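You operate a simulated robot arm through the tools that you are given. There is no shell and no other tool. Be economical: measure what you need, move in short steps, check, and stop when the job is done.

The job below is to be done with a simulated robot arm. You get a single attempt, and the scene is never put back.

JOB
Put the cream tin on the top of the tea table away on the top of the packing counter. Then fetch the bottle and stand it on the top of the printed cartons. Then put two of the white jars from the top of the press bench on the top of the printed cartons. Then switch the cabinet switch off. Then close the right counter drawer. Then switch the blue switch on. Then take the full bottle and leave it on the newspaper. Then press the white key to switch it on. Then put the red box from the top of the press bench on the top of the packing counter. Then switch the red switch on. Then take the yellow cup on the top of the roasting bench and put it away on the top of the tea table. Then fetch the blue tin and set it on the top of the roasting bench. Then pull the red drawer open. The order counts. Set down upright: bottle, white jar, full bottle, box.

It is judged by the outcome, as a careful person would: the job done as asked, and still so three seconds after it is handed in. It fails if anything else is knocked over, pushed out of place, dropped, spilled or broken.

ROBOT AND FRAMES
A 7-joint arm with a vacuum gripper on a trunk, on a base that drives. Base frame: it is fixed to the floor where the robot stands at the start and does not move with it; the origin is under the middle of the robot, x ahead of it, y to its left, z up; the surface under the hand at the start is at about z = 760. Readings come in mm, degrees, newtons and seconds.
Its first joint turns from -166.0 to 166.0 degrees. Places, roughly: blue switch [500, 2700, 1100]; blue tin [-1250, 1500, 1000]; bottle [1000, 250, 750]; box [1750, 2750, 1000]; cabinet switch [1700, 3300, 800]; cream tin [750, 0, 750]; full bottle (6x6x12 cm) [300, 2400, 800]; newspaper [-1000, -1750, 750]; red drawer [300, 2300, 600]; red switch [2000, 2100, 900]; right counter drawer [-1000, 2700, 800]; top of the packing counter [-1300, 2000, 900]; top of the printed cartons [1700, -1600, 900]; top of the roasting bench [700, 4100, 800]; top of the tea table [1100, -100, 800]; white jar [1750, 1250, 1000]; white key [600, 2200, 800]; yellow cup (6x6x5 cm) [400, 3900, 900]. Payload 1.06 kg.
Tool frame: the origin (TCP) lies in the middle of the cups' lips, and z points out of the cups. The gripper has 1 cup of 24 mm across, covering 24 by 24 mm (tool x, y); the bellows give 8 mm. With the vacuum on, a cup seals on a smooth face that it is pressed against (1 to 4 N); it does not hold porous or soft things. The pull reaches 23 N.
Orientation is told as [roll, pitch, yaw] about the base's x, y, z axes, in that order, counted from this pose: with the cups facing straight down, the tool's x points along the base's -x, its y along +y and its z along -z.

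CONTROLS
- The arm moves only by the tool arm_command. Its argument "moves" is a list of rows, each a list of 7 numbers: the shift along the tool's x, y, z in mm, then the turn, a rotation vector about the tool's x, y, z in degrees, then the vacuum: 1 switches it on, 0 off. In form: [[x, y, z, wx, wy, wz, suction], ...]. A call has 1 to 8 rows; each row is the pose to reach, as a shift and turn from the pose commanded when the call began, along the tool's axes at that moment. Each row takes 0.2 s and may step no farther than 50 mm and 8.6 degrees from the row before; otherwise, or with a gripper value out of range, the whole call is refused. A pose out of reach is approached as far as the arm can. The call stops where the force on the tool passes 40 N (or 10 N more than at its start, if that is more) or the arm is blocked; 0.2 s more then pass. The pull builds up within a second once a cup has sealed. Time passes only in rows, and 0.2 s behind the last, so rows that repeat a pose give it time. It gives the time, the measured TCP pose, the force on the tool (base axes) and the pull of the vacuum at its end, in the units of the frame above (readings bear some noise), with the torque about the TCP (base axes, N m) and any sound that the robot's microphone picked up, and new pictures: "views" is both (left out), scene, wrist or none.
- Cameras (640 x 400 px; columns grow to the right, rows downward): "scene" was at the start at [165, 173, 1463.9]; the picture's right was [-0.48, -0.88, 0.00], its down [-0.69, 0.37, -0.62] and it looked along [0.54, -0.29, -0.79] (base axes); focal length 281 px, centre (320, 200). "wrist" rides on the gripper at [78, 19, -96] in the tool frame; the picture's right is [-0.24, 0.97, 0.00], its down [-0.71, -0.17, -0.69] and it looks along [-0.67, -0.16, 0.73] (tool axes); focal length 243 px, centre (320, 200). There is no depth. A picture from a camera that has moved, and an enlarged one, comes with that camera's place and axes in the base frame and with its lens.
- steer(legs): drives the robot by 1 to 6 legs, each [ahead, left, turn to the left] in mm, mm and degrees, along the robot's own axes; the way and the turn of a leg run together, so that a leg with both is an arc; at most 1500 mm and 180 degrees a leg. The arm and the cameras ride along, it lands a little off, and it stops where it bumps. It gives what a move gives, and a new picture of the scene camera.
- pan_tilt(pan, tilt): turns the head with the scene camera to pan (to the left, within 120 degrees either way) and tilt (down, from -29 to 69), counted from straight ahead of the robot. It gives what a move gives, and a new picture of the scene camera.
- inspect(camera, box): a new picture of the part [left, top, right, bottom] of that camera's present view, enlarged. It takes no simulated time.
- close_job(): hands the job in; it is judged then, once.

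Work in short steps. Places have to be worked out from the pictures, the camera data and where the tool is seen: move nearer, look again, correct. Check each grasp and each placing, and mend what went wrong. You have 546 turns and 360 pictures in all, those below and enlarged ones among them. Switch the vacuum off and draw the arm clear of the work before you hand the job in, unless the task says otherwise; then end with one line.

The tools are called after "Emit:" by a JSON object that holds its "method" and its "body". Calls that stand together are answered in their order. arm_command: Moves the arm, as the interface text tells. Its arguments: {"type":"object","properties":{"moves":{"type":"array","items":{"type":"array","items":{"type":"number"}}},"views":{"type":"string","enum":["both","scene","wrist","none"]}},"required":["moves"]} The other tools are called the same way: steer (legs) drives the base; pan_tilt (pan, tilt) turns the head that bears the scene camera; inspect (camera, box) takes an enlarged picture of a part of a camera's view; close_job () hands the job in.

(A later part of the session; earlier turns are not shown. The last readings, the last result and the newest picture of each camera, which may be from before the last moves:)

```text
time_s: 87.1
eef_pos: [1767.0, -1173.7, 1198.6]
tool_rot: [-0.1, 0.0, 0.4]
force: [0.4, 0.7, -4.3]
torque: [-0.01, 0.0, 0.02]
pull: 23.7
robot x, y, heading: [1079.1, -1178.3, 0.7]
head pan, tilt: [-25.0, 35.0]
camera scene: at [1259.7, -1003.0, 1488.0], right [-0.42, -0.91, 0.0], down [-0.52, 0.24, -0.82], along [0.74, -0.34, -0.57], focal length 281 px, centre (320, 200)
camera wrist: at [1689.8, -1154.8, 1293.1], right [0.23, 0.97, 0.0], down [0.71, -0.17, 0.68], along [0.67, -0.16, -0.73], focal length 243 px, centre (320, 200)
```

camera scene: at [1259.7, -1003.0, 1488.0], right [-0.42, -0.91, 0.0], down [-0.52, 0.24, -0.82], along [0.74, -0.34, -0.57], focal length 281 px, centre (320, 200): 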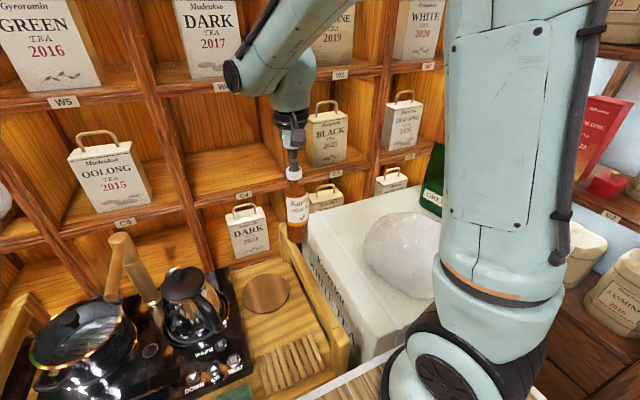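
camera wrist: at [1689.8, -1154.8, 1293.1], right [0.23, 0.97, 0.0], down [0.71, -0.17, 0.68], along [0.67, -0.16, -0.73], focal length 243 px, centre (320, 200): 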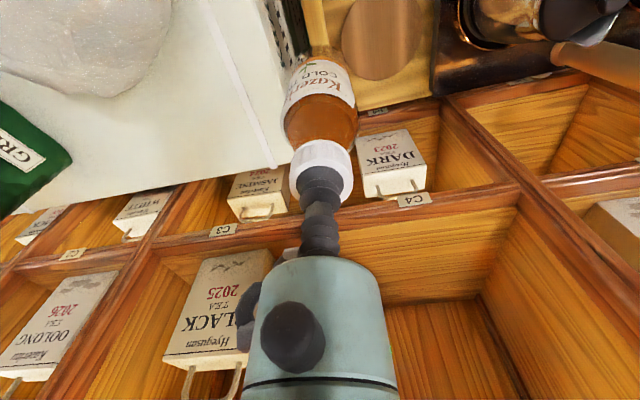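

Free strip behind the lump is about x 1780–1930, y -1290…-1600. I bring the bottle over [1850, -1365] and partly down.

Emit:
{"method": "arm_command", "body": {"moves": [[-17, -38, 0, 0, 0, 0, 1], [-34, -76, 0, 0, 0, 0, 1], [-51, -114, 0, 0, 0, 0, 1], [-68, -152, 0, 0, 0, 0, 1], [-83, -190, 0, 0, 0, 0, 1], [-83, -190, 30, 0, 0, 0, 1], [-83, -190, 60, 0, 0, 0, 1], [-83, -190, 60, 0, 0, 0, 1]]}}

```text
time_s: 88.9
eef_pos: [1851.7, -1362.3, 1139.2]
tool_rot: [0.0, 0.0, 0.4]
force: [0.3, 0.8, -2.3]
torque: [-0.01, 0.02, 0.02]
pull: 22.9
robot x, y, heading: [1084.0, -1175.9, 0.2]
head pan, tilt: [-25.0, 35.0]
camera scene: at [1259.7, -1003.1, 1488.0], right [-0.42, -0.91, 0.0], down [-0.52, 0.24, -0.82], along [0.74, -0.34, -0.57], focal length 281 px, centre (320, 200)
camera wrist: at [1773.9, -1344.5, 1234.0], right [0.23, 0.97, 0.0], down [0.71, -0.17, 0.69], along [0.67, -0.16, -0.73], focal length 243 px, centre (320, 200)
```

scene: 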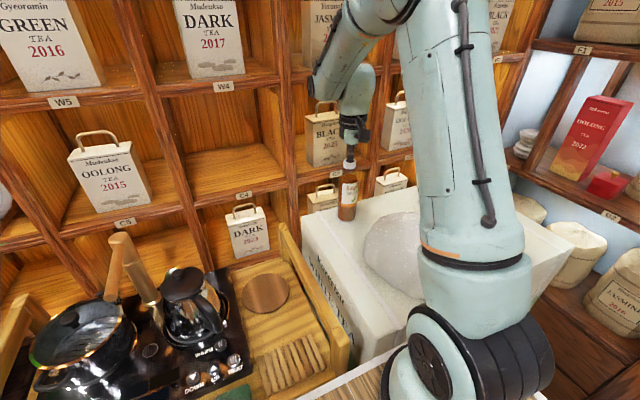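
wrist: 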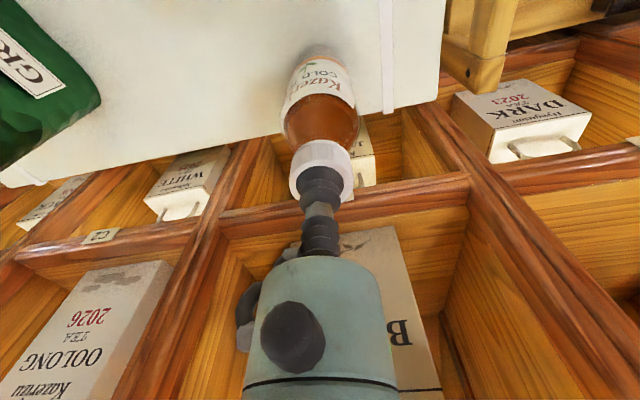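

Bottle is well inside the surface (back edge x ≈1934). I lower it in small steps to contact.

Emit:
{"method": "arm_command", "body": {"moves": [[3, 0, 18, 0, 0, 0, 1], [5, 0, 30, 0, 0, 0, 1], [5, 0, 36, 0, 0, 0, 1], [5, 0, 40, 0, 0, 0, 1], [5, 0, 44, 0, 0, 0, 1], [5, 0, 44, 0, 0, 0, 1]], "views": "wrist"}}

```text
time_s: 89.3
eef_pos: [1851.5, -1363.5, 1129.6]
tool_rot: [-0.2, -0.7, 0.5]
force: [-0.9, 1.1, 11.7]
torque: [0.03, 0.1, -0.02]
pull: 23.4
robot x, y, heading: [1082.9, -1177.0, 0.3]
head pan, tilt: [-25.0, 35.0]
stopped in row 2: the force on the tool passed its limit at 57 N (the readings are from after the stop); the commanded pose is now the measured one
camera wrist: at [1772.7, -1344.8, 1223.3], right [0.23, 0.97, 0.0], down [0.7, -0.16, 0.7], along [0.68, -0.16, -0.72], focal length 243 px, centre (320, 200)
```

wrist: 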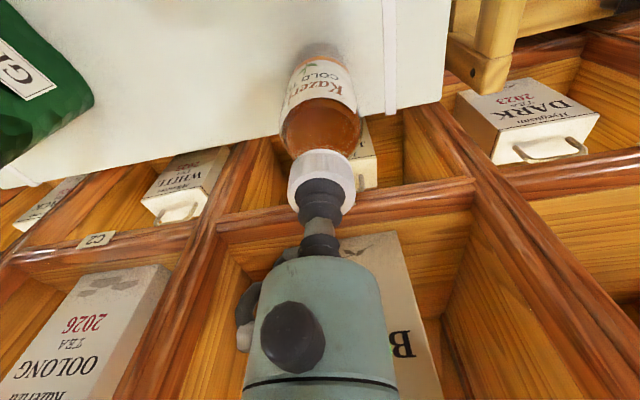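

It touched at TCP z ≈1130, so the top is at about z 940. I check with an enlarged scene view that it is the bottle's foot that rests there.

Emit:
{"method": "inspect", "body": {"camera": "scene", "box": [288, 120, 448, 220]}}

```text
4.00 times, centred on (368, 170) of scene
camera zoom: at [1259.1, -1002.8, 1488.0], right [-0.42, -0.91, 0.0], down [-0.52, 0.24, -0.82], along [0.74, -0.34, -0.57], focal length 1124 px, centre (128, 320)
```

zoom: 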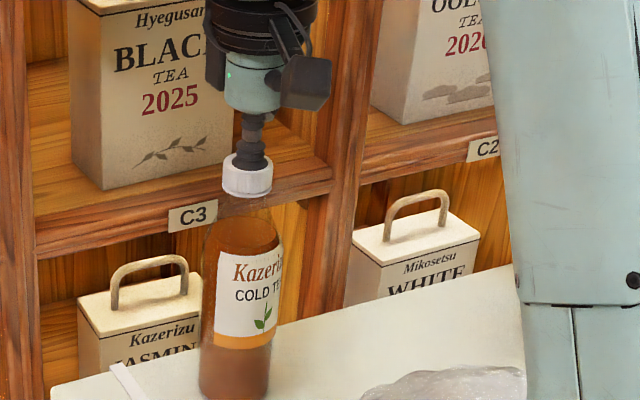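

The bottle's foot is on the carton top. I ease off, release and rise.

Emit:
{"method": "arm_command", "body": {"moves": [[0, 0, -2, 0, 0, 0, 1], [0, 0, -2, 0, 0, 0, 0], [0, 0, -2, 0, 0, 0, 0], [0, 0, -2, 0, 0, 0, 0], [0, 0, -10, 0, 0, 0, 0], [0, 0, -40, 0, 0, 0, 0], [0, 0, -85, 0, 0, 0, 0]]}}

```text
time_s: 90.9
eef_pos: [1850.9, -1363.3, 1213.5]
tool_rot: [-0.2, -0.6, 0.6]
force: [-0.5, -0.2, -0.3]
torque: [-0.01, -0.01, -0.02]
pull: 0.0
robot x, y, heading: [1084.0, -1176.5, -0.1]
head pan, tilt: [-25.0, 35.0]
camera scene: at [1260.0, -1003.1, 1488.0], right [-0.42, -0.91, 0.0], down [-0.52, 0.24, -0.82], along [0.74, -0.34, -0.57], focal length 281 px, centre (320, 200)
camera wrist: at [1772.1, -1345.3, 1307.1], right [0.23, 0.97, 0.0], down [0.7, -0.16, 0.69], along [0.68, -0.16, -0.72], focal length 243 px, centre (320, 200)
```

scene: 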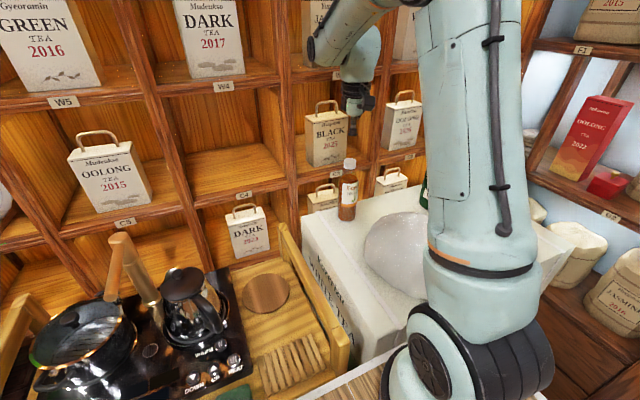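
wrist: 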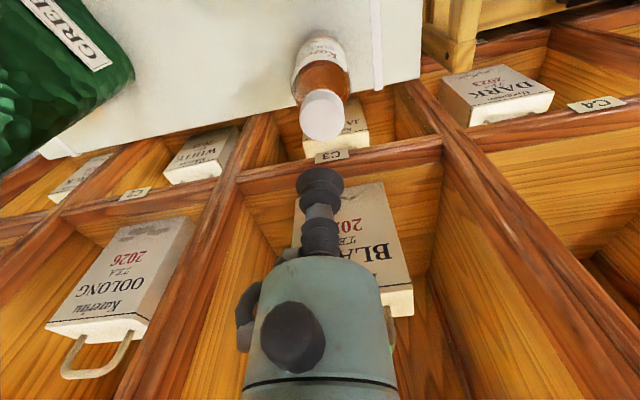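

The bottle stands. I tuck the arm, then drive back round the tea table towards the press bench for the jars.

Emit:
{"method": "arm_command", "body": {"moves": [[25, 31, 0, -0.1, 0.3, 0, 0], [50, 62, 0, -0.2, 0.6, 0, 0], [75, 93, 0, -0.2, 0.6, 0, 0], [100, 124, 0, -0.2, 0.6, 0, 0], [125, 155, 0, -0.2, 0.6, 0, 0], [150, 186, 0, -0.2, 0.6, 0, 0]], "views": "none"}}

Emit:
{"method": "steer", "body": {"legs": [[-1240, 0, 0], [0, 1450, 0], [0, 920, 0]]}}

Emit:
{"method": "pan_tilt", "body": {"pan": 0, "tilt": 30}}

```text
time_s: 92.3
eef_pos: [1699.0, -1178.1, 1209.9]
tool_rot: [0.0, 0.0, 0.3]
force: [-0.1, -0.1, 1.1]
torque: [0.0, 0.02, 0.0]
pull: 0.0
robot x, y, heading: [1081.1, -1171.9, 0.4]
head pan, tilt: [-25.0, 35.0]
```

```text
time_s: 109.8
eef_pos: [460.1, 1173.3, 1212.3]
tool_rot: [0.0, 0.0, -0.3]
force: [0.3, -0.2, -0.5]
torque: [-0.02, 0.0, 0.01]
pull: 0.1
robot x, y, heading: [-158.0, 1182.0, -0.1]
head pan, tilt: [-25.0, 35.0]
camera scene: at [21.9, 1354.2, 1488.0], right [-0.43, -0.9, 0.0], down [-0.52, 0.25, -0.82], along [0.74, -0.35, -0.57], focal length 281 px, centre (320, 200)
```

scene: 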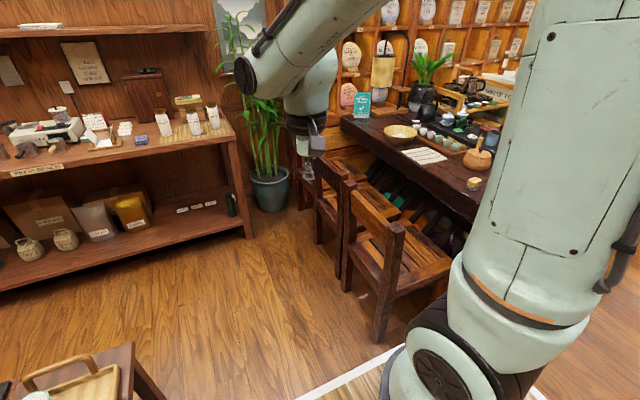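

```text
time_s: 110.7
eef_pos: [459.9, 1172.5, 1210.5]
tool_rot: [0.0, 0.0, -0.2]
force: [-0.2, 0.3, 0.9]
torque: [0.0, -0.04, -0.01]
pull: 0.1
robot x, y, heading: [-155.9, 1181.6, -0.4]
head pan, tilt: [0.0, 30.0]
camera scene: at [32.7, 1391.3, 1495.8], right [-0.01, -1.0, 0.0], down [-0.5, 0.0, -0.87], along [0.87, -0.01, -0.5], focal length 281 px, centre (320, 200)
```

scene: 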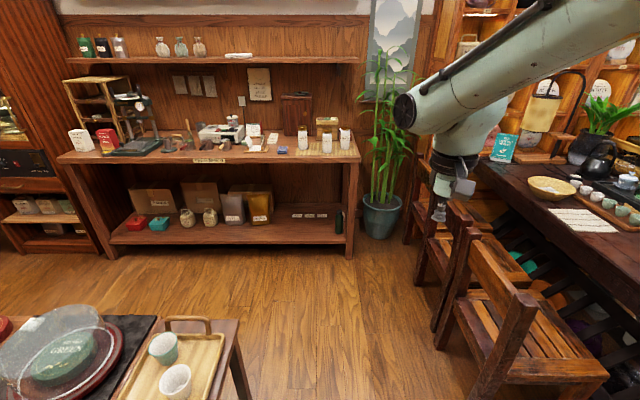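

The bench front is at about x 1690, top near z 830; white jars stand near its right end, y 1200–1490. I drive up to it.

Emit:
{"method": "steer", "body": {"legs": [[1150, 120, 0.4]]}}

Emit:
{"method": "pan_tilt", "body": {"pan": -10, "tilt": 35}}

```text
time_s: 116.5
eef_pos: [1613.6, 1285.6, 1211.5]
tool_rot: [-0.1, -0.1, -0.3]
force: [0.1, 0.1, 0.6]
torque: [0.01, 0.01, -0.01]
pull: 0.1
robot x, y, heading: [996.3, 1294.1, -0.7]
head pan, tilt: [0.0, 30.0]
camera scene: at [1186.3, 1503.8, 1495.8], right [-0.01, -1.0, 0.0], down [-0.5, 0.0, -0.87], along [0.87, -0.01, -0.5], focal length 281 px, centre (320, 200)
```

scene: 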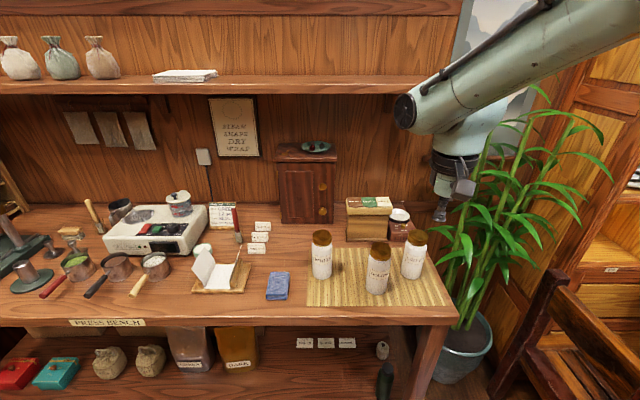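

```text
time_s: 117.3
eef_pos: [1612.9, 1285.2, 1210.7]
tool_rot: [0.0, -0.1, -0.3]
force: [-0.8, -1.2, 0.9]
torque: [0.0, -0.01, -0.03]
pull: 0.1
robot x, y, heading: [995.8, 1293.7, -0.3]
head pan, tilt: [-10.0, 35.0]
camera scene: at [1182.5, 1488.6, 1488.0], right [-0.18, -0.98, 0.0], down [-0.56, 0.1, -0.82], along [0.81, -0.15, -0.57], focal length 281 px, centre (320, 200)
```

scene: 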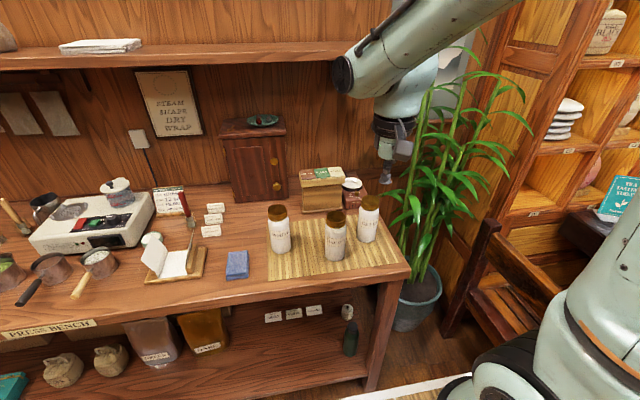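

Three white jars with brown lids stand on the mat, near [1850, 1315], [1900, 1490], [1895, 1190]. I bring the wrist camera above for a better fix.

Emit:
{"method": "arm_command", "body": {"moves": [[-45, 8, 0, 0, 0, 0, 0], [-90, 15, 0, 0, 0, 0, 0], [-135, 22, 20, 0, 0, 0, 0], [-175, 30, 40, 0, 0, 0, 0]]}}

```text
time_s: 118.3
eef_pos: [1788.1, 1315.1, 1171.7]
tool_rot: [0.0, -0.2, -0.3]
force: [-0.2, 0.5, -0.1]
torque: [-0.03, -0.03, -0.02]
pull: 0.0
robot x, y, heading: [995.7, 1297.4, -0.3]
head pan, tilt: [-10.0, 35.0]
camera scene: at [1181.8, 1488.4, 1488.1], right [-0.18, -0.98, 0.0], down [-0.56, 0.1, -0.82], along [0.81, -0.15, -0.57], focal length 281 px, centre (320, 200)
camera wrist: at [1711.1, 1333.5, 1266.7], right [0.24, 0.97, 0.0], down [0.71, -0.18, 0.69], along [0.67, -0.16, -0.73], focal length 243 px, centre (320, 200)
```

scene: 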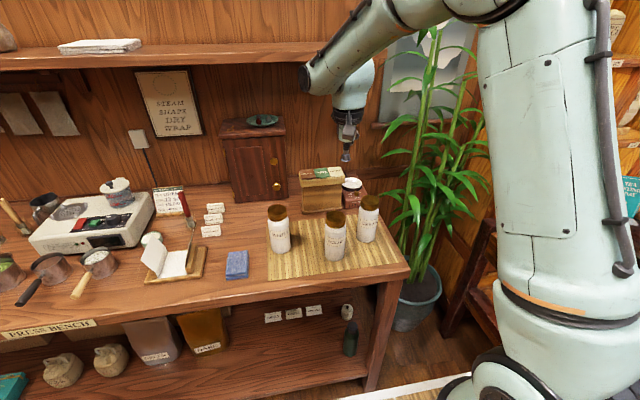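
wrist: 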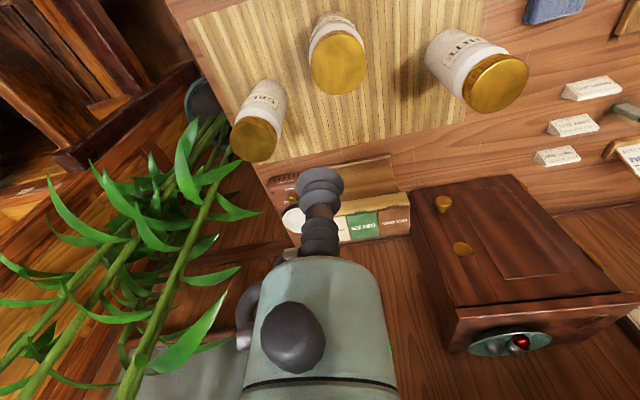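

Lids lie at about [1776, 1335], [1828, 1488], [1828, 1223], z ≈1011. I enlarge them to check they are all the same white jars.

Emit:
{"method": "inspect", "body": {"camera": "wrist", "box": [220, 0, 540, 200]}}

Emit:
{"method": "inspect", "body": {"camera": "scene", "box": [240, 155, 432, 275]}}

```text
2.00 times, centred on (380, 100) of wrist
camera zoom: at [1711.1, 1333.5, 1266.7], right [0.24, 0.97, 0.0], down [0.71, -0.18, 0.69], along [0.67, -0.16, -0.73], focal length 485 px, centre (200, 400)
```

zoom: 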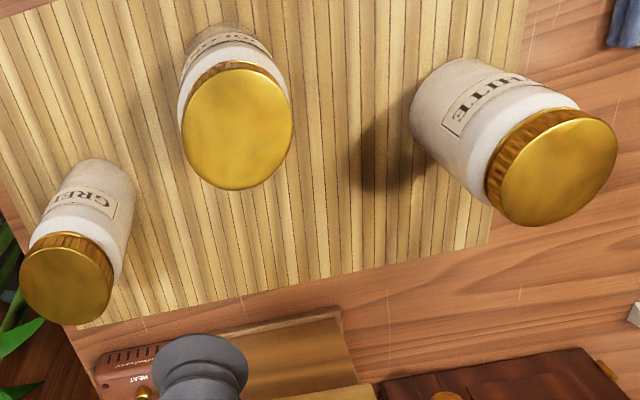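

```text
3.33 times, centred on (336, 215) of scene
camera zoom: at [1181.8, 1488.4, 1488.1], right [-0.18, -0.98, 0.0], down [-0.56, 0.1, -0.82], along [0.81, -0.15, -0.57], focal length 937 px, centre (267, 150)
```

zoom: 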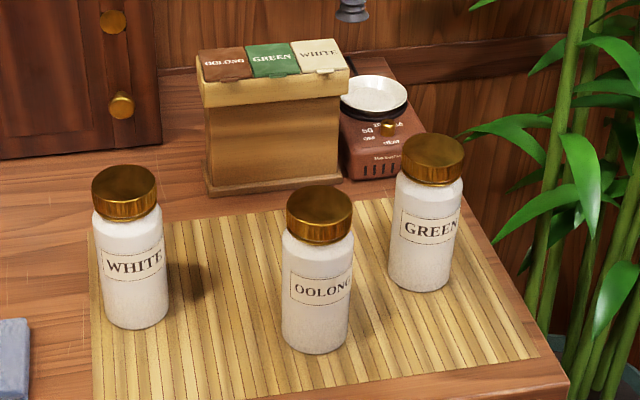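

All three are equal white jars. I take the front (OOLONG) one first and hover over its lid.

Emit:
{"method": "arm_command", "body": {"moves": [[6, 10, 30, 0, 0, 0, 0], [12, 20, 65, 0, 0, 0, 0], [12, 20, 100, 0, 0, 0, 0]], "views": "wrist"}}

```text
time_s: 119.1
eef_pos: [1775.3, 1333.7, 1072.4]
tool_rot: [0.1, -0.1, -0.4]
force: [-0.6, -0.5, 0.1]
torque: [-0.01, -0.03, -0.01]
pull: 0.0
robot x, y, heading: [997.1, 1293.5, -0.6]
head pan, tilt: [-10.0, 35.0]
camera wrist: at [1699.2, 1354.0, 1167.3], right [0.24, 0.97, 0.0], down [0.71, -0.18, 0.69], along [0.67, -0.16, -0.73], focal length 243 px, centre (320, 200)
```

wrist: 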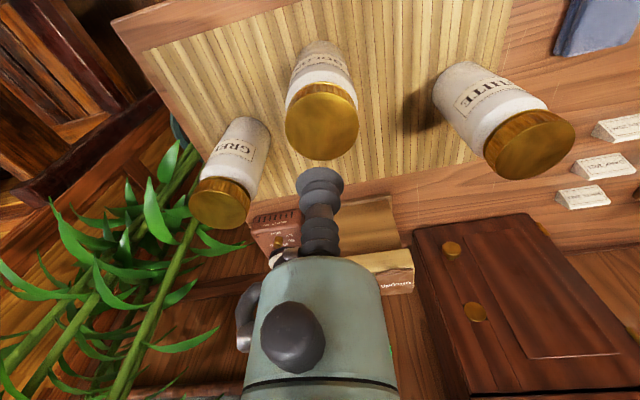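

Lid centre is about [1776, 1336, 1007]. I go down with the vacuum on.

Emit:
{"method": "arm_command", "body": {"moves": [[-1, 2, 40, 0, 0, 0, 1], [-1, 2, 57, 0, 0, 0, 1], [-1, 2, 62, 0, 0, 0, 1], [-1, 2, 66, 0, 0, 0, 1], [-1, 2, 68, 0, 0, 0, 1], [-1, 2, 68, 0, 0, 0, 1], [-1, 2, 68, 0, 0, 0, 1]], "views": "none"}}

```text
time_s: 120.7
eef_pos: [1777.9, 1336.9, 1003.5]
tool_rot: [0.0, 0.0, -0.1]
force: [0.0, 0.3, -3.6]
torque: [0.03, -0.02, -0.01]
pull: 23.3
robot x, y, heading: [996.6, 1293.8, -0.5]
head pan, tilt: [-10.0, 35.0]
```

Sealed. I lift the jar.

Emit:
{"method": "arm_command", "body": {"moves": [[0, 0, -8, 0, 0, 0, 1], [0, 0, -30, 0, 0, 0, 1], [0, 0, -65, 0, 0, 0, 1], [0, 0, -105, 0, 0, 0, 1], [0, 0, -145, 0, 0, 0, 1], [0, 0, -185, 0, 0, 0, 1]], "views": "both"}}

```text
time_s: 122.1
eef_pos: [1778.0, 1335.7, 1188.7]
tool_rot: [0.0, 0.0, -0.3]
force: [0.6, -0.7, -3.6]
torque: [-0.01, 0.02, -0.01]
pull: 22.7
robot x, y, heading: [993.7, 1296.5, -0.3]
head pan, tilt: [-10.0, 35.0]
camera scene: at [1182.9, 1488.6, 1487.9], right [-0.18, -0.98, 0.0], down [-0.56, 0.1, -0.82], along [0.81, -0.15, -0.57], focal length 281 px, centre (320, 200)
camera wrist: at [1700.4, 1355.4, 1283.9], right [0.24, 0.97, 0.0], down [0.71, -0.18, 0.69], along [0.67, -0.16, -0.73], focal length 243 px, centre (320, 200)
```

scene: 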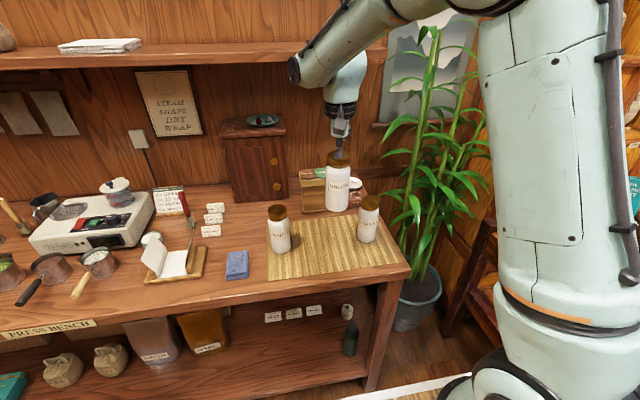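
wrist: 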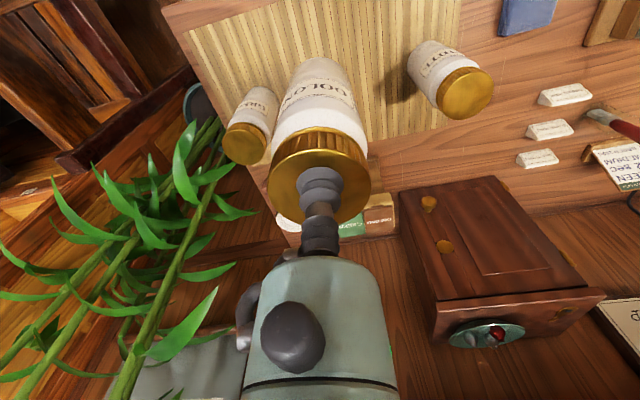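

The jar is held. I tuck in and drive the same proven route to the cartons.

Emit:
{"method": "arm_command", "body": {"moves": [[40, -10, -10, 0, 0, 0, 1], [80, -20, -20, 0, 0, 0, 1], [120, -30, -20, 0, 0, 0, 1], [150, -40, -20, 0, 0, 0, 1]], "views": "none"}}

Emit:
{"method": "steer", "body": {"legs": [[-1150, 0, 0.3], [0, -1440, 0], [0, -1030, 0]]}}

```text
time_s: 123.1
eef_pos: [1628.0, 1296.7, 1207.9]
tool_rot: [0.1, 0.0, -0.3]
force: [0.1, 0.1, -3.6]
torque: [-0.02, 0.03, 0.02]
pull: 23.3
robot x, y, heading: [994.3, 1297.9, -0.2]
head pan, tilt: [-10.0, 35.0]
```

```text
time_s: 140.6
eef_pos: [516.9, -1176.2, 1207.4]
tool_rot: [0.0, -0.1, 0.8]
force: [0.1, 0.2, -2.7]
torque: [-0.01, 0.02, -0.04]
pull: 22.9
robot x, y, heading: [-117.3, -1187.7, 0.6]
head pan, tilt: [-10.0, 35.0]
camera scene: at [68.9, -993.6, 1488.0], right [-0.16, -0.99, 0.0], down [-0.57, 0.09, -0.82], along [0.81, -0.13, -0.57], focal length 281 px, centre (320, 200)
```

scene: 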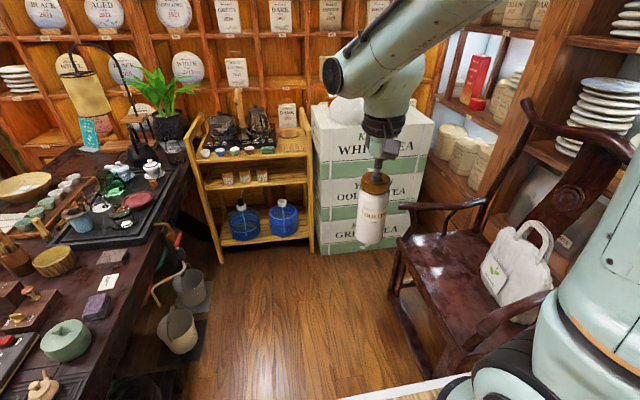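

The corridor is clear. I drive up to the cartons.

Emit:
{"method": "steer", "body": {"legs": [[1195, 0, -0.5]]}}

Emit:
{"method": "arm_command", "body": {"moves": [[-40, -30, 0, 0, 0, 0, 1], [-80, -60, 0, 0, 0, 0, 1], [-110, -90, 0, 0, 0, 0, 1]]}}

```text
time_s: 146.8
eef_pos: [1728.4, -1177.9, 1207.1]
tool_rot: [0.1, -0.1, 0.1]
force: [-0.4, 0.6, -2.7]
torque: [0.04, 0.03, -0.01]
pull: 22.6
robot x, y, heading: [1096.8, -1180.5, 0.0]
head pan, tilt: [-10.0, 35.0]
camera scene: at [1282.1, -988.4, 1488.0], right [-0.17, -0.98, 0.0], down [-0.56, 0.1, -0.82], along [0.81, -0.14, -0.57], focal length 281 px, centre (320, 200)
```

scene: 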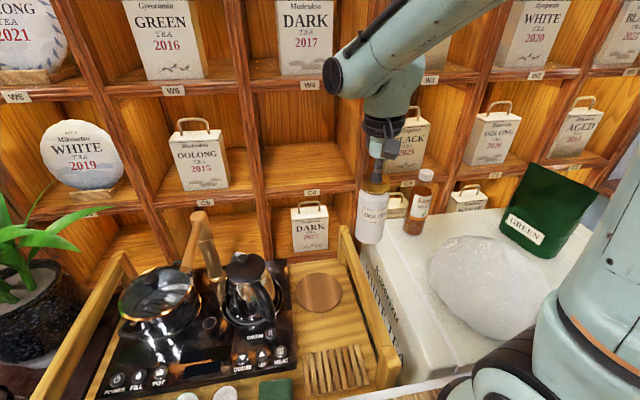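

```text
time_s: 147.6
eef_pos: [1838.1, -1266.4, 1207.4]
tool_rot: [0.0, -0.1, 0.1]
force: [-1.0, 0.9, -1.9]
torque: [-0.01, -0.01, 0.0]
pull: 23.0
robot x, y, heading: [1096.5, -1179.1, -0.1]
head pan, tilt: [-10.0, 35.0]
camera scene: at [1281.5, -988.0, 1488.0], right [-0.17, -0.98, 0.0], down [-0.56, 0.1, -0.82], along [0.81, -0.14, -0.57], focal length 281 px, centre (320, 200)
camera wrist: at [1760.3, -1247.8, 1303.0], right [0.23, 0.97, 0.0], down [0.71, -0.17, 0.69], along [0.67, -0.16, -0.73], focal length 243 px, centre (320, 200)
```

scene: 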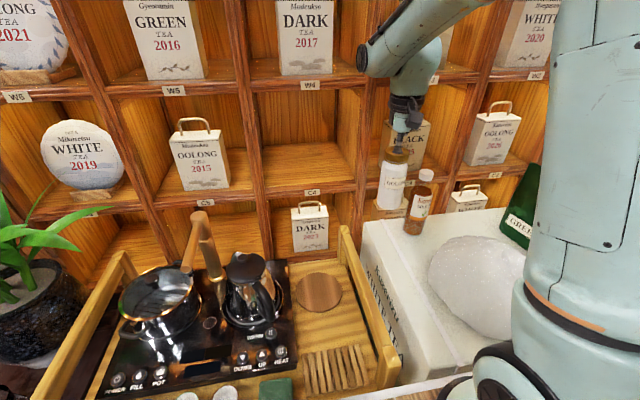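
wrist: 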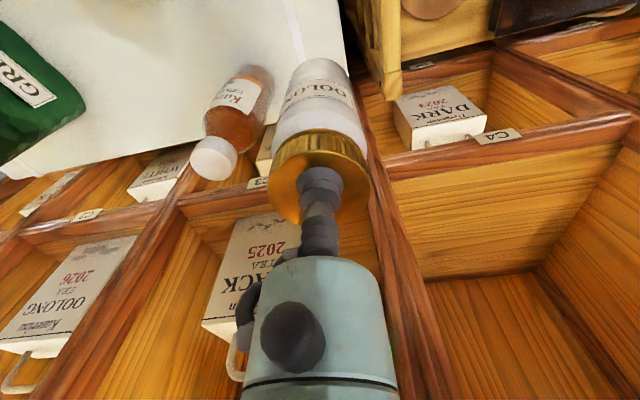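

Bottle stands near [1851, -1363]. I raise the jar well above its cap and carry it over to [1848, -1460], behind the lump.

Emit:
{"method": "arm_command", "body": {"moves": [[0, 0, -45, 0, 0, 0, 1], [0, 0, -90, 0, 0, 0, 1], [-3, -45, -100, 0, 0, 0, 1], [-6, -90, -100, 0, 0, 0, 1], [-8, -135, -100, 0, 0, 0, 1], [-10, -180, -100, 0, 0, 0, 1], [-10, -195, -80, 0, 0, 0, 1], [-10, -195, -40, 0, 0, 0, 1]]}}

```text
time_s: 149.4
eef_pos: [1849.1, -1461.3, 1246.9]
tool_rot: [0.0, -0.1, 0.0]
force: [-1.4, -0.6, -2.7]
torque: [-0.02, 0.05, 0.02]
pull: 22.9
robot x, y, heading: [1096.4, -1185.5, 0.2]
head pan, tilt: [-10.0, 35.0]
camera scene: at [1281.8, -988.4, 1488.0], right [-0.17, -0.98, 0.0], down [-0.56, 0.1, -0.82], along [0.81, -0.14, -0.57], focal length 281 px, centre (320, 200)
camera wrist: at [1770.3, -1442.8, 1342.4], right [0.23, 0.97, 0.0], down [0.71, -0.17, 0.69], along [0.67, -0.16, -0.73], focal length 243 px, centre (320, 200)
```

scene: 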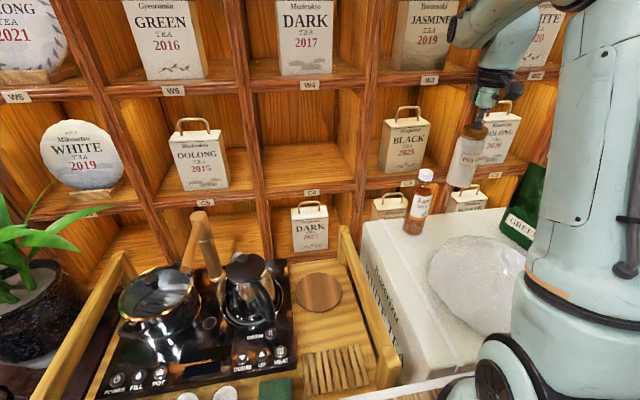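
wrist: 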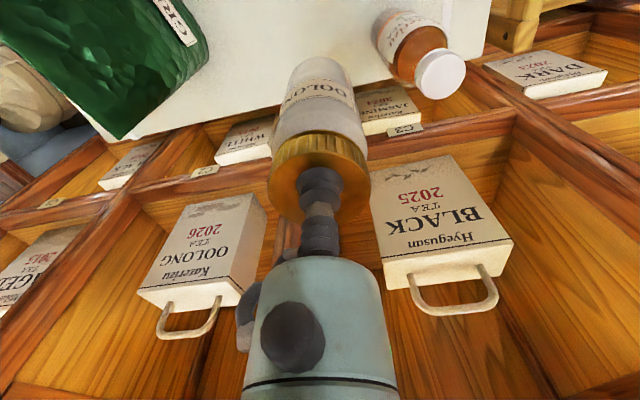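

The landing spot is on the clear surface. I go down to z 1085 quickly, then look.

Emit:
{"method": "arm_command", "body": {"moves": [[4, 0, 40, 0, 0, 0, 1], [4, 0, 80, 0, 0, 0, 1], [4, 0, 120, 0, 0, 0, 1], [4, 0, 150, 0, 0, 0, 1], [4, 0, 165, 0, 0, 0, 1]], "views": "wrist"}}

```text
time_s: 150.6
eef_pos: [1844.2, -1459.4, 1085.0]
tool_rot: [-0.1, -0.3, 0.1]
force: [-5.4, 2.3, 30.9]
torque: [0.02, 0.03, 0.0]
pull: 23.5
robot x, y, heading: [1099.2, -1183.4, -0.0]
head pan, tilt: [-10.0, 35.0]
camera wrist: at [1766.0, -1441.8, 1179.0], right [0.23, 0.97, 0.0], down [0.7, -0.17, 0.69], along [0.67, -0.16, -0.72], focal length 243 px, centre (320, 200)
```

wrist: 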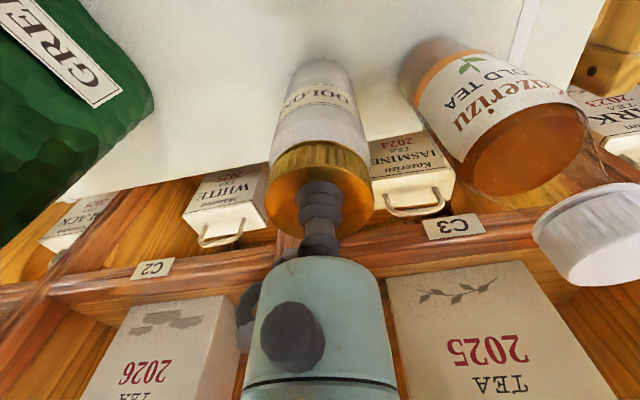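

It's already resting (31 N), so the jar is about 145 mm tall. I ease off, release and rise.

Emit:
{"method": "arm_command", "body": {"moves": [[0, 0, -4, 0, 0, 0, 1], [0, 0, -4, 0, 0, 0, 0], [0, 0, -4, 0, 0, 0, 0], [0, 0, -4, 0, 0, 0, 0], [0, 0, -15, 0, 0, 0, 0], [0, 0, -50, 0, 0, 0, 0], [0, 0, -95, 0, 0, 0, 0], [0, 0, -140, 0, 0, 0, 0]], "views": "wrist"}}

Emit:
{"method": "pan_tilt", "body": {"pan": -60, "tilt": 40}}

```text
time_s: 152.4
eef_pos: [1846.3, -1460.1, 1224.2]
tool_rot: [0.0, 0.0, 0.0]
force: [0.8, 0.1, -0.1]
torque: [0.03, 0.02, 0.02]
pull: 0.0
robot x, y, heading: [1096.8, -1178.4, 0.1]
head pan, tilt: [-10.0, 35.0]
camera wrist: at [1768.3, -1443.0, 1318.2], right [0.23, 0.97, 0.0], down [0.71, -0.17, 0.69], along [0.67, -0.16, -0.73], focal length 243 px, centre (320, 200)
```

wrist: 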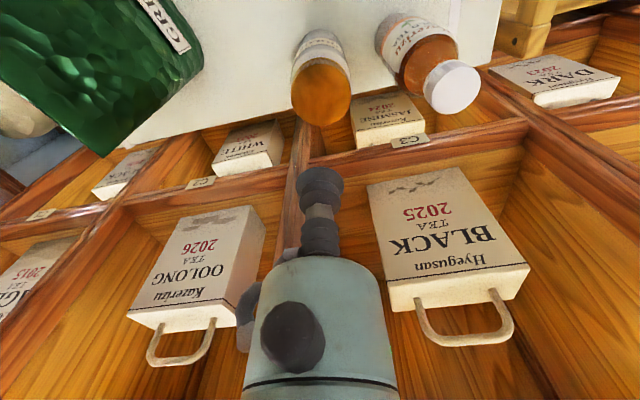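

```text
time_s: 153.5
eef_pos: [1846.0, -1462.2, 1221.7]
tool_rot: [-0.1, -0.1, 0.1]
force: [0.3, -0.3, 0.4]
torque: [-0.01, -0.04, -0.01]
pull: 0.1
robot x, y, heading: [1095.1, -1182.6, -0.3]
head pan, tilt: [-60.0, 40.0]
camera scene: at [1237.8, -1046.7, 1480.4], right [-0.87, -0.5, 0.0], down [-0.32, 0.56, -0.77], along [0.38, -0.66, -0.64], focal length 281 px, centre (320, 200)
```

scene: 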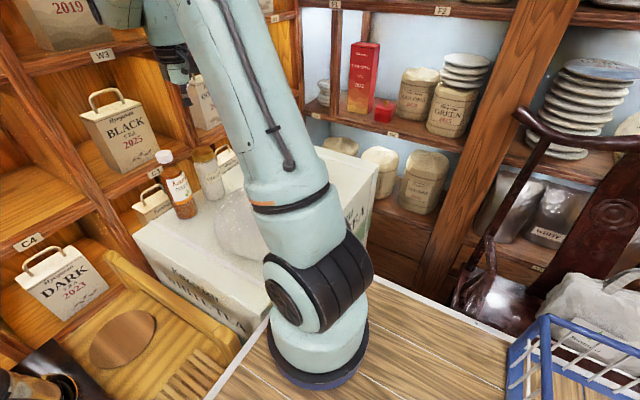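

The jar stands. I go back for the second jar by the same route.

Emit:
{"method": "arm_command", "body": {"moves": [[30, 35, -15, 0, 0, 0, 0], [60, 70, -30, 0, 0, 0, 0], [90, 105, -30, 0, 0, 0, 0], [110, 145, -30, 0, 0, 0, 0], [120, 190, -20, 0, 0, 0, 0], [120, 235, -10, 0, 0, 0, 0], [120, 280, 0, 0, 0, 0, 0]], "views": "none"}}

Emit:
{"method": "steer", "body": {"legs": [[-1240, 0, 0], [0, 1450, 0], [0, 1020, 0]]}}

```text
time_s: 155.1
eef_pos: [1723.6, -1183.3, 1223.3]
tool_rot: [0.0, -0.1, 0.0]
force: [-0.1, 0.3, 0.7]
torque: [0.02, 0.02, -0.01]
pull: 0.0
robot x, y, heading: [1094.6, -1181.8, -0.2]
head pan, tilt: [-60.0, 40.0]
```

```text
time_s: 173.0
eef_pos: [461.2, 1278.3, 1223.7]
tool_rot: [-0.1, -0.1, 1.0]
force: [-0.6, 0.6, -0.6]
torque: [-0.01, 0.01, 0.0]
pull: 0.1
robot x, y, heading: [-170.2, 1272.2, 0.7]
head pan, tilt: [-60.0, 40.0]
camera scene: at [-27.1, 1406.6, 1480.4], right [-0.86, -0.51, 0.0], down [-0.33, 0.55, -0.77], along [0.39, -0.66, -0.64], focal length 281 px, centre (320, 200)
```

scene: 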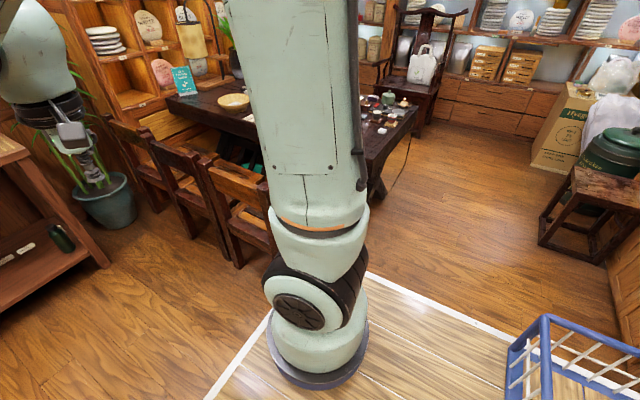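

I drive up to the press bench again.

Emit:
{"method": "steer", "body": {"legs": [[1165, 20, -0.7]]}}

Emit:
{"method": "arm_command", "body": {"moves": [[-42, 20, 0, 0, 0, 0, 0], [-84, 45, 10, 0, 0, 0, 0], [-126, 70, 20, 0, 0, 0, 0], [-155, 110, 35, 0, 0, 0, 0], [-180, 150, 50, 0, 0, 0, 0], [-195, 190, 70, 0, 0, 0, 0], [-195, 190, 110, 0, 0, 0, 0]], "views": "wrist"}}

```text
time_s: 178.9
eef_pos: [1628.5, 1317.0, 1221.8]
tool_rot: [0.1, -0.1, 0.8]
force: [-0.8, 0.1, -0.1]
torque: [-0.01, 0.01, -0.02]
pull: 0.2
robot x, y, heading: [1007.3, 1307.3, 0.9]
head pan, tilt: [-60.0, 40.0]
camera scene: at [1141.3, 1444.4, 1480.4], right [-0.86, -0.51, 0.0], down [-0.33, 0.55, -0.77], along [0.39, -0.66, -0.64], focal length 281 px, centre (320, 200)
```

scene: 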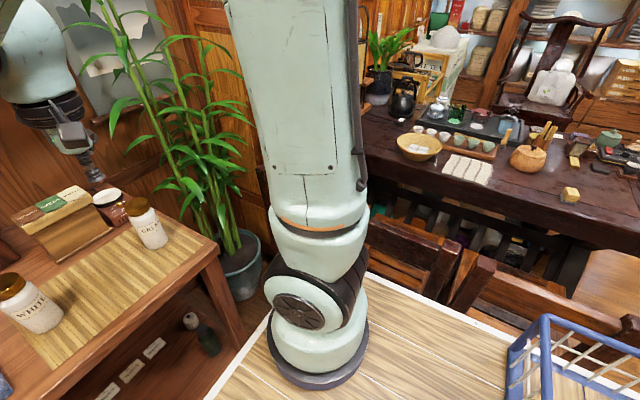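

```text
refused: row 4 steps farther than a row can; nothing moved
```

Emit:
{"method": "arm_command", "body": {"moves": [[-42, 20, 0, 0, 0, 0, 0], [-84, 45, 10, 0, 0, 0, 0], [-120, 70, 20, 0, 0, 0, 0], [-145, 105, 35, 0, 0, 0, 0], [-170, 140, 50, 0, 0, 0, 0], [-195, 170, 70, 0, 0, 0, 0], [-195, 170, 110, 0, 0, 0, 0]], "views": "wrist"}}

```text
time_s: 180.5
eef_pos: [1822.1, 1488.8, 1113.8]
tool_rot: [0.0, -0.1, 0.8]
force: [-0.3, -0.5, -0.2]
torque: [0.01, 0.01, 0.02]
pull: 0.1
robot x, y, heading: [1000.5, 1307.6, 1.0]
head pan, tilt: [-60.0, 40.0]
camera wrist: at [1743.9, 1506.7, 1208.7], right [0.22, 0.98, 0.0], down [0.71, -0.16, 0.69], along [0.67, -0.15, -0.73], focal length 243 px, centre (320, 200)
```

wrist: 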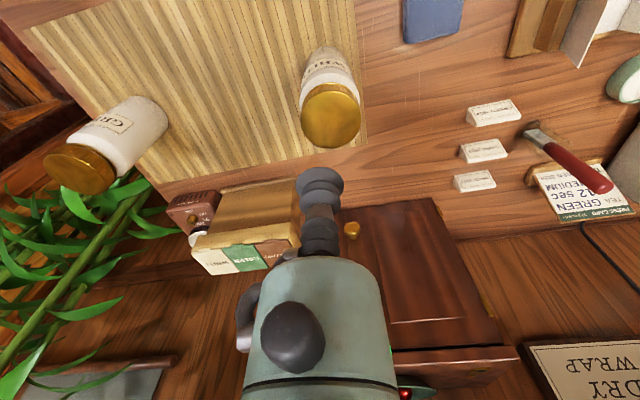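

Lid centre is about [1835, 1495]. I correct and go down with the vacuum on.

Emit:
{"method": "arm_command", "body": {"moves": [[-13, 6, 40, 0, 0, 0, 0], [-13, 6, 75, 0, 0, 0, 0], [-13, 6, 97, 0, 0, 0, 1], [-13, 6, 103, 0, 0, 0, 1], [-13, 6, 107, 0, 0, 0, 1], [-13, 6, 110, 0, 0, 0, 1], [-13, 6, 110, 0, 0, 0, 1], [-13, 6, 110, 0, 0, 0, 1]], "views": "wrist"}}

```text
time_s: 182.3
eef_pos: [1835.6, 1494.7, 1003.9]
tool_rot: [0.0, 0.0, 0.9]
force: [0.1, 0.6, -2.4]
torque: [0.0, 0.13, -0.03]
pull: 22.9
robot x, y, heading: [1003.1, 1308.4, 0.9]
head pan, tilt: [-60.0, 40.0]
camera wrist: at [1756.9, 1513.0, 1097.9], right [0.22, 0.98, 0.0], down [0.71, -0.16, 0.69], along [0.67, -0.15, -0.73], focal length 243 px, centre (320, 200)
```

wrist: 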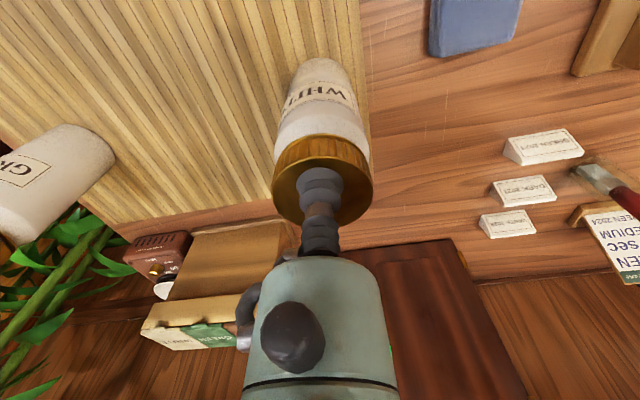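

Sealed. I lift, tuck in and drive back towards the cartons.

Emit:
{"method": "arm_command", "body": {"moves": [[0, 0, -8, 0, 0, 0, 1], [0, 0, -30, 0, 0, 0, 1], [0, 0, -70, 0, 0, 0, 1], [0, 0, -115, 0, 0, 0, 1], [0, 0, -160, 0, 0, 0, 1], [0, 0, -205, 0, 0, 0, 1]], "views": "none"}}

Emit:
{"method": "arm_command", "body": {"moves": [[30, -30, 0, 0, 0, 0, 1], [60, -60, 0, 0, 0, 0, 1], [90, -90, 0, 0, 0, 0, 1], [120, -120, 0, 0, 0, 0, 1], [155, -150, 0, 0, 0, 0, 1], [195, -175, 0, 0, 0, 0, 1]], "views": "wrist"}}

Emit:
{"method": "steer", "body": {"legs": [[-1155, 0, -0.9], [0, -1440, 0], [0, -1045, 0]]}}

Emit:
{"method": "pan_tilt", "body": {"pan": -15, "tilt": 35}}

```text
time_s: 183.7
eef_pos: [1834.0, 1495.9, 1207.3]
tool_rot: [0.0, 0.0, 0.9]
force: [0.6, 1.0, -2.8]
torque: [-0.01, 0.12, -0.02]
pull: 22.8
robot x, y, heading: [999.7, 1309.2, 1.0]
head pan, tilt: [-60.0, 40.0]
```

```text
time_s: 185.1
eef_pos: [1642.7, 1317.1, 1207.8]
tool_rot: [-0.1, 0.0, 1.0]
force: [1.1, 1.1, -3.0]
torque: [0.03, 0.11, 0.01]
pull: 23.4
robot x, y, heading: [1004.3, 1303.6, 0.8]
head pan, tilt: [-60.0, 40.0]
camera wrist: at [1564.9, 1335.2, 1302.4], right [0.22, 0.98, 0.0], down [0.71, -0.16, 0.69], along [0.67, -0.15, -0.73], focal length 243 px, centre (320, 200)
```

wrist: 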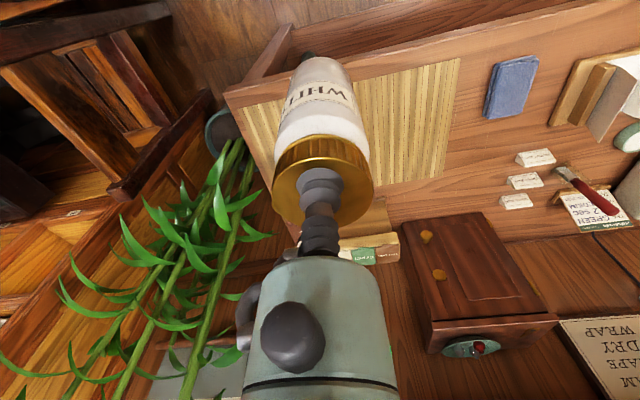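

```text
time_s: 202.8
eef_pos: [479.2, -1197.1, 1208.8]
tool_rot: [0.0, -0.1, 0.0]
force: [0.7, -0.3, -2.4]
torque: [0.0, 0.1, -0.01]
pull: 22.6
robot x, y, heading: [-162.4, -1195.3, -0.2]
head pan, tilt: [-60.0, 40.0]
camera scene: at [-20.3, -1062.0, 1480.4], right [-0.87, -0.5, 0.0], down [-0.32, 0.56, -0.77], along [0.38, -0.66, -0.64], focal length 281 px, centre (320, 200)
```

scene: 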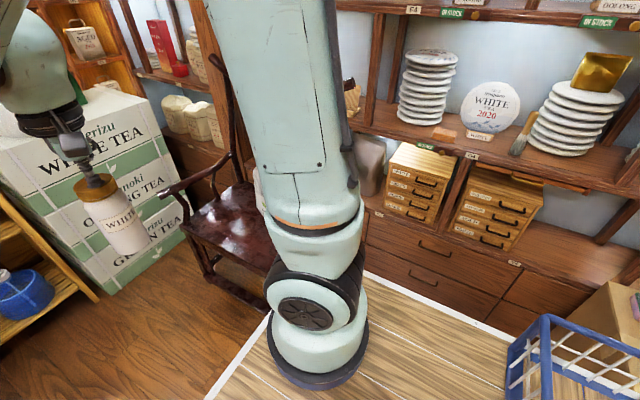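

```text
time_s: 203.9
eef_pos: [479.6, -1196.9, 1207.4]
tool_rot: [0.0, -0.1, 0.1]
force: [0.2, 0.1, -2.6]
torque: [0.0, 0.1, -0.02]
pull: 22.7
robot x, y, heading: [-163.3, -1196.4, -0.1]
head pan, tilt: [-15.0, 35.0]
camera scene: at [22.3, -1011.2, 1488.0], right [-0.26, -0.97, 0.0], down [-0.55, 0.15, -0.82], along [0.79, -0.21, -0.57], focal length 281 px, centre (320, 200)
```

scene: 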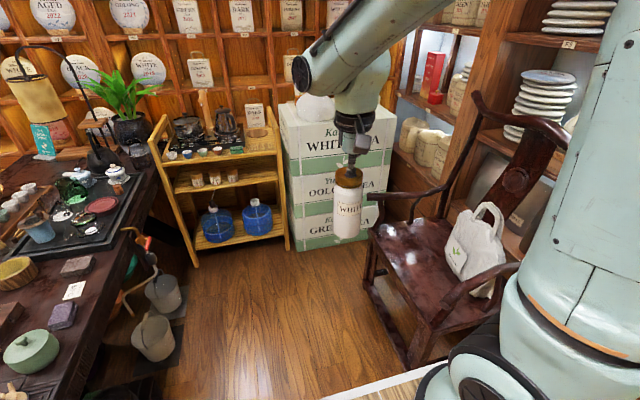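

I drive up to the cartons again and look at the right part of the top.

Emit:
{"method": "steer", "body": {"legs": [[1240, 12, 0.1]]}}

Emit:
{"method": "arm_command", "body": {"moves": [[0, 30, -35, 0, 0, 0, 1], [0, 50, -60, 0, 0, 0, 1]]}}

```text
time_s: 210.2
eef_pos: [1721.0, -1195.7, 1207.6]
tool_rot: [0.0, -0.1, -0.4]
force: [0.7, 0.4, -3.0]
torque: [-0.02, 0.12, 0.01]
pull: 22.1
robot x, y, heading: [1081.3, -1188.6, -0.4]
head pan, tilt: [-15.0, 35.0]
camera scene: at [1266.1, -1006.7, 1488.0], right [-0.27, -0.96, 0.0], down [-0.55, 0.15, -0.82], along [0.79, -0.22, -0.57], focal length 281 px, centre (320, 200)
```

scene: 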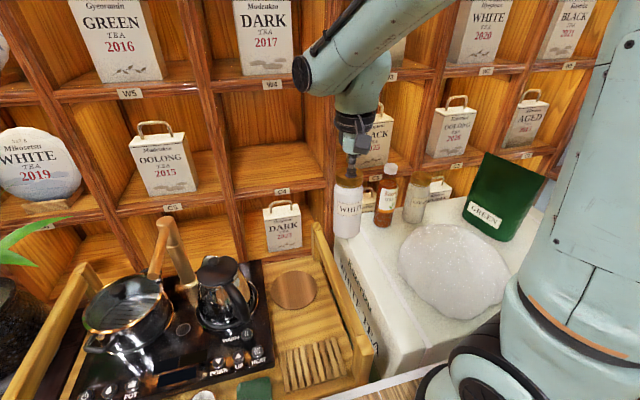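

```text
time_s: 210.8
eef_pos: [1722.3, -1145.9, 1266.2]
tool_rot: [0.0, 0.0, -0.5]
force: [0.7, -0.3, -3.1]
torque: [-0.02, 0.1, 0.02]
pull: 22.8
robot x, y, heading: [1078.8, -1191.3, -0.3]
head pan, tilt: [-15.0, 35.0]
camera scene: at [1266.2, -1006.8, 1488.0], right [-0.27, -0.96, 0.0], down [-0.55, 0.15, -0.82], along [0.79, -0.22, -0.57], focal length 281 px, centre (320, 200)
camera wrist: at [1644.5, -1126.3, 1362.2], right [0.24, 0.97, 0.0], down [0.71, -0.18, 0.69], along [0.66, -0.17, -0.73], focal length 243 px, centre (320, 200)
```

scene: 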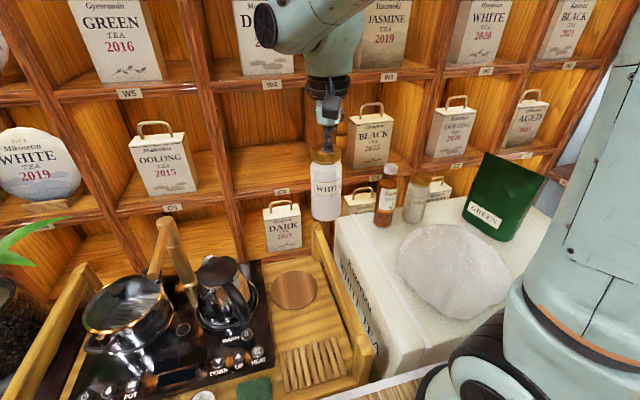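
wrist: 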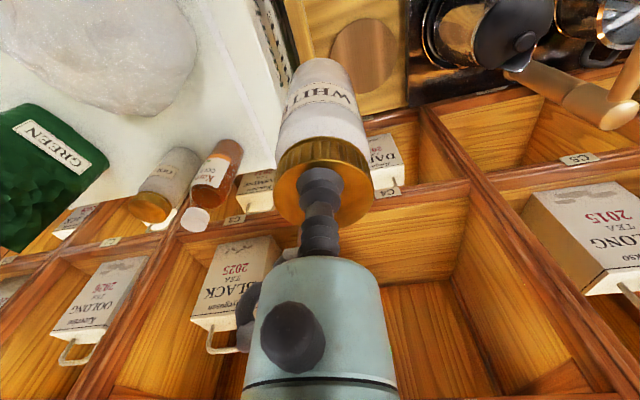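

The area right of the lump (y < -1570) is free and roomy. I raise the jar clear of everything and swing it there in an arc.

Emit:
{"method": "arm_command", "body": {"moves": [[0, 0, -45, 0, 0, 0, 1], [0, 0, -85, 0, 0, 0, 1], [-17, -39, -85, 0, 0, 0, 1], [-34, -77, -85, 0, 0, 0, 1], [-51, -116, -85, 0, 0, 0, 1], [-68, -154, -85, 0, 0, 0, 1], [-75, -195, -85, 0, 0, 0, 1], [-80, -236, -85, 0, 0, 0, 1]], "views": "none"}}

Emit:
{"method": "arm_command", "body": {"moves": [[-9, -42, 0, 0, 0, 0, 1], [-9, -83, 0, 0, 0, 0, 1], [12, -120, 0, 0, 0, 0, 1], [35, -155, 0, 0, 0, 0, 1], [58, -187, 0, 0, 0, 0, 1], [82, -218, 0, 0, 0, 0, 1], [115, -245, 0, 0, 0, 0, 1], [150, -270, 0, 0, 0, 0, 1]]}}

```text
time_s: 212.6
eef_pos: [1799.7, -1380.6, 1353.7]
tool_rot: [0.0, -0.1, -0.3]
force: [0.4, 0.4, -2.6]
torque: [0.02, 0.11, 0.0]
pull: 22.7
robot x, y, heading: [1080.0, -1189.9, -0.5]
head pan, tilt: [-15.0, 35.0]
```

```text
time_s: 214.4
eef_pos: [1647.7, -1651.1, 1351.6]
tool_rot: [0.0, -0.2, -0.4]
force: [-0.3, -0.9, -2.7]
torque: [0.04, 0.13, 0.0]
pull: 22.9
robot x, y, heading: [1083.2, -1192.1, -0.5]
head pan, tilt: [-15.0, 35.0]
camera scene: at [1266.3, -1006.4, 1487.9], right [-0.27, -0.96, 0.0], down [-0.55, 0.15, -0.82], along [0.79, -0.22, -0.57], focal length 281 px, centre (320, 200)
camera wrist: at [1570.8, -1630.9, 1447.8], right [0.24, 0.97, 0.0], down [0.71, -0.18, 0.69], along [0.67, -0.17, -0.73], focal length 243 px, centre (320, 200)
```

scene: 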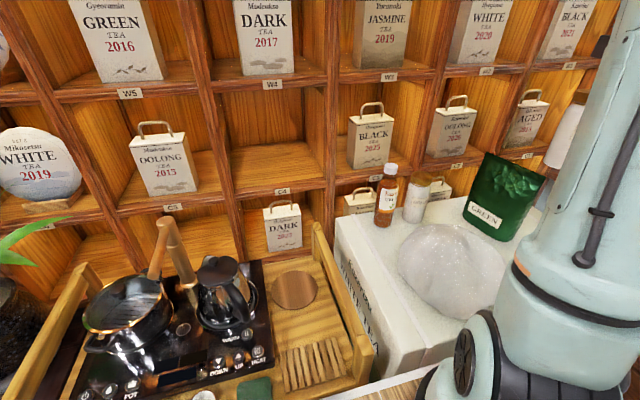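
wrist: 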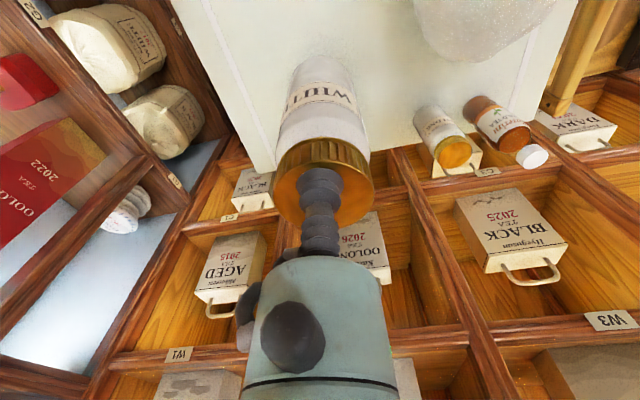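

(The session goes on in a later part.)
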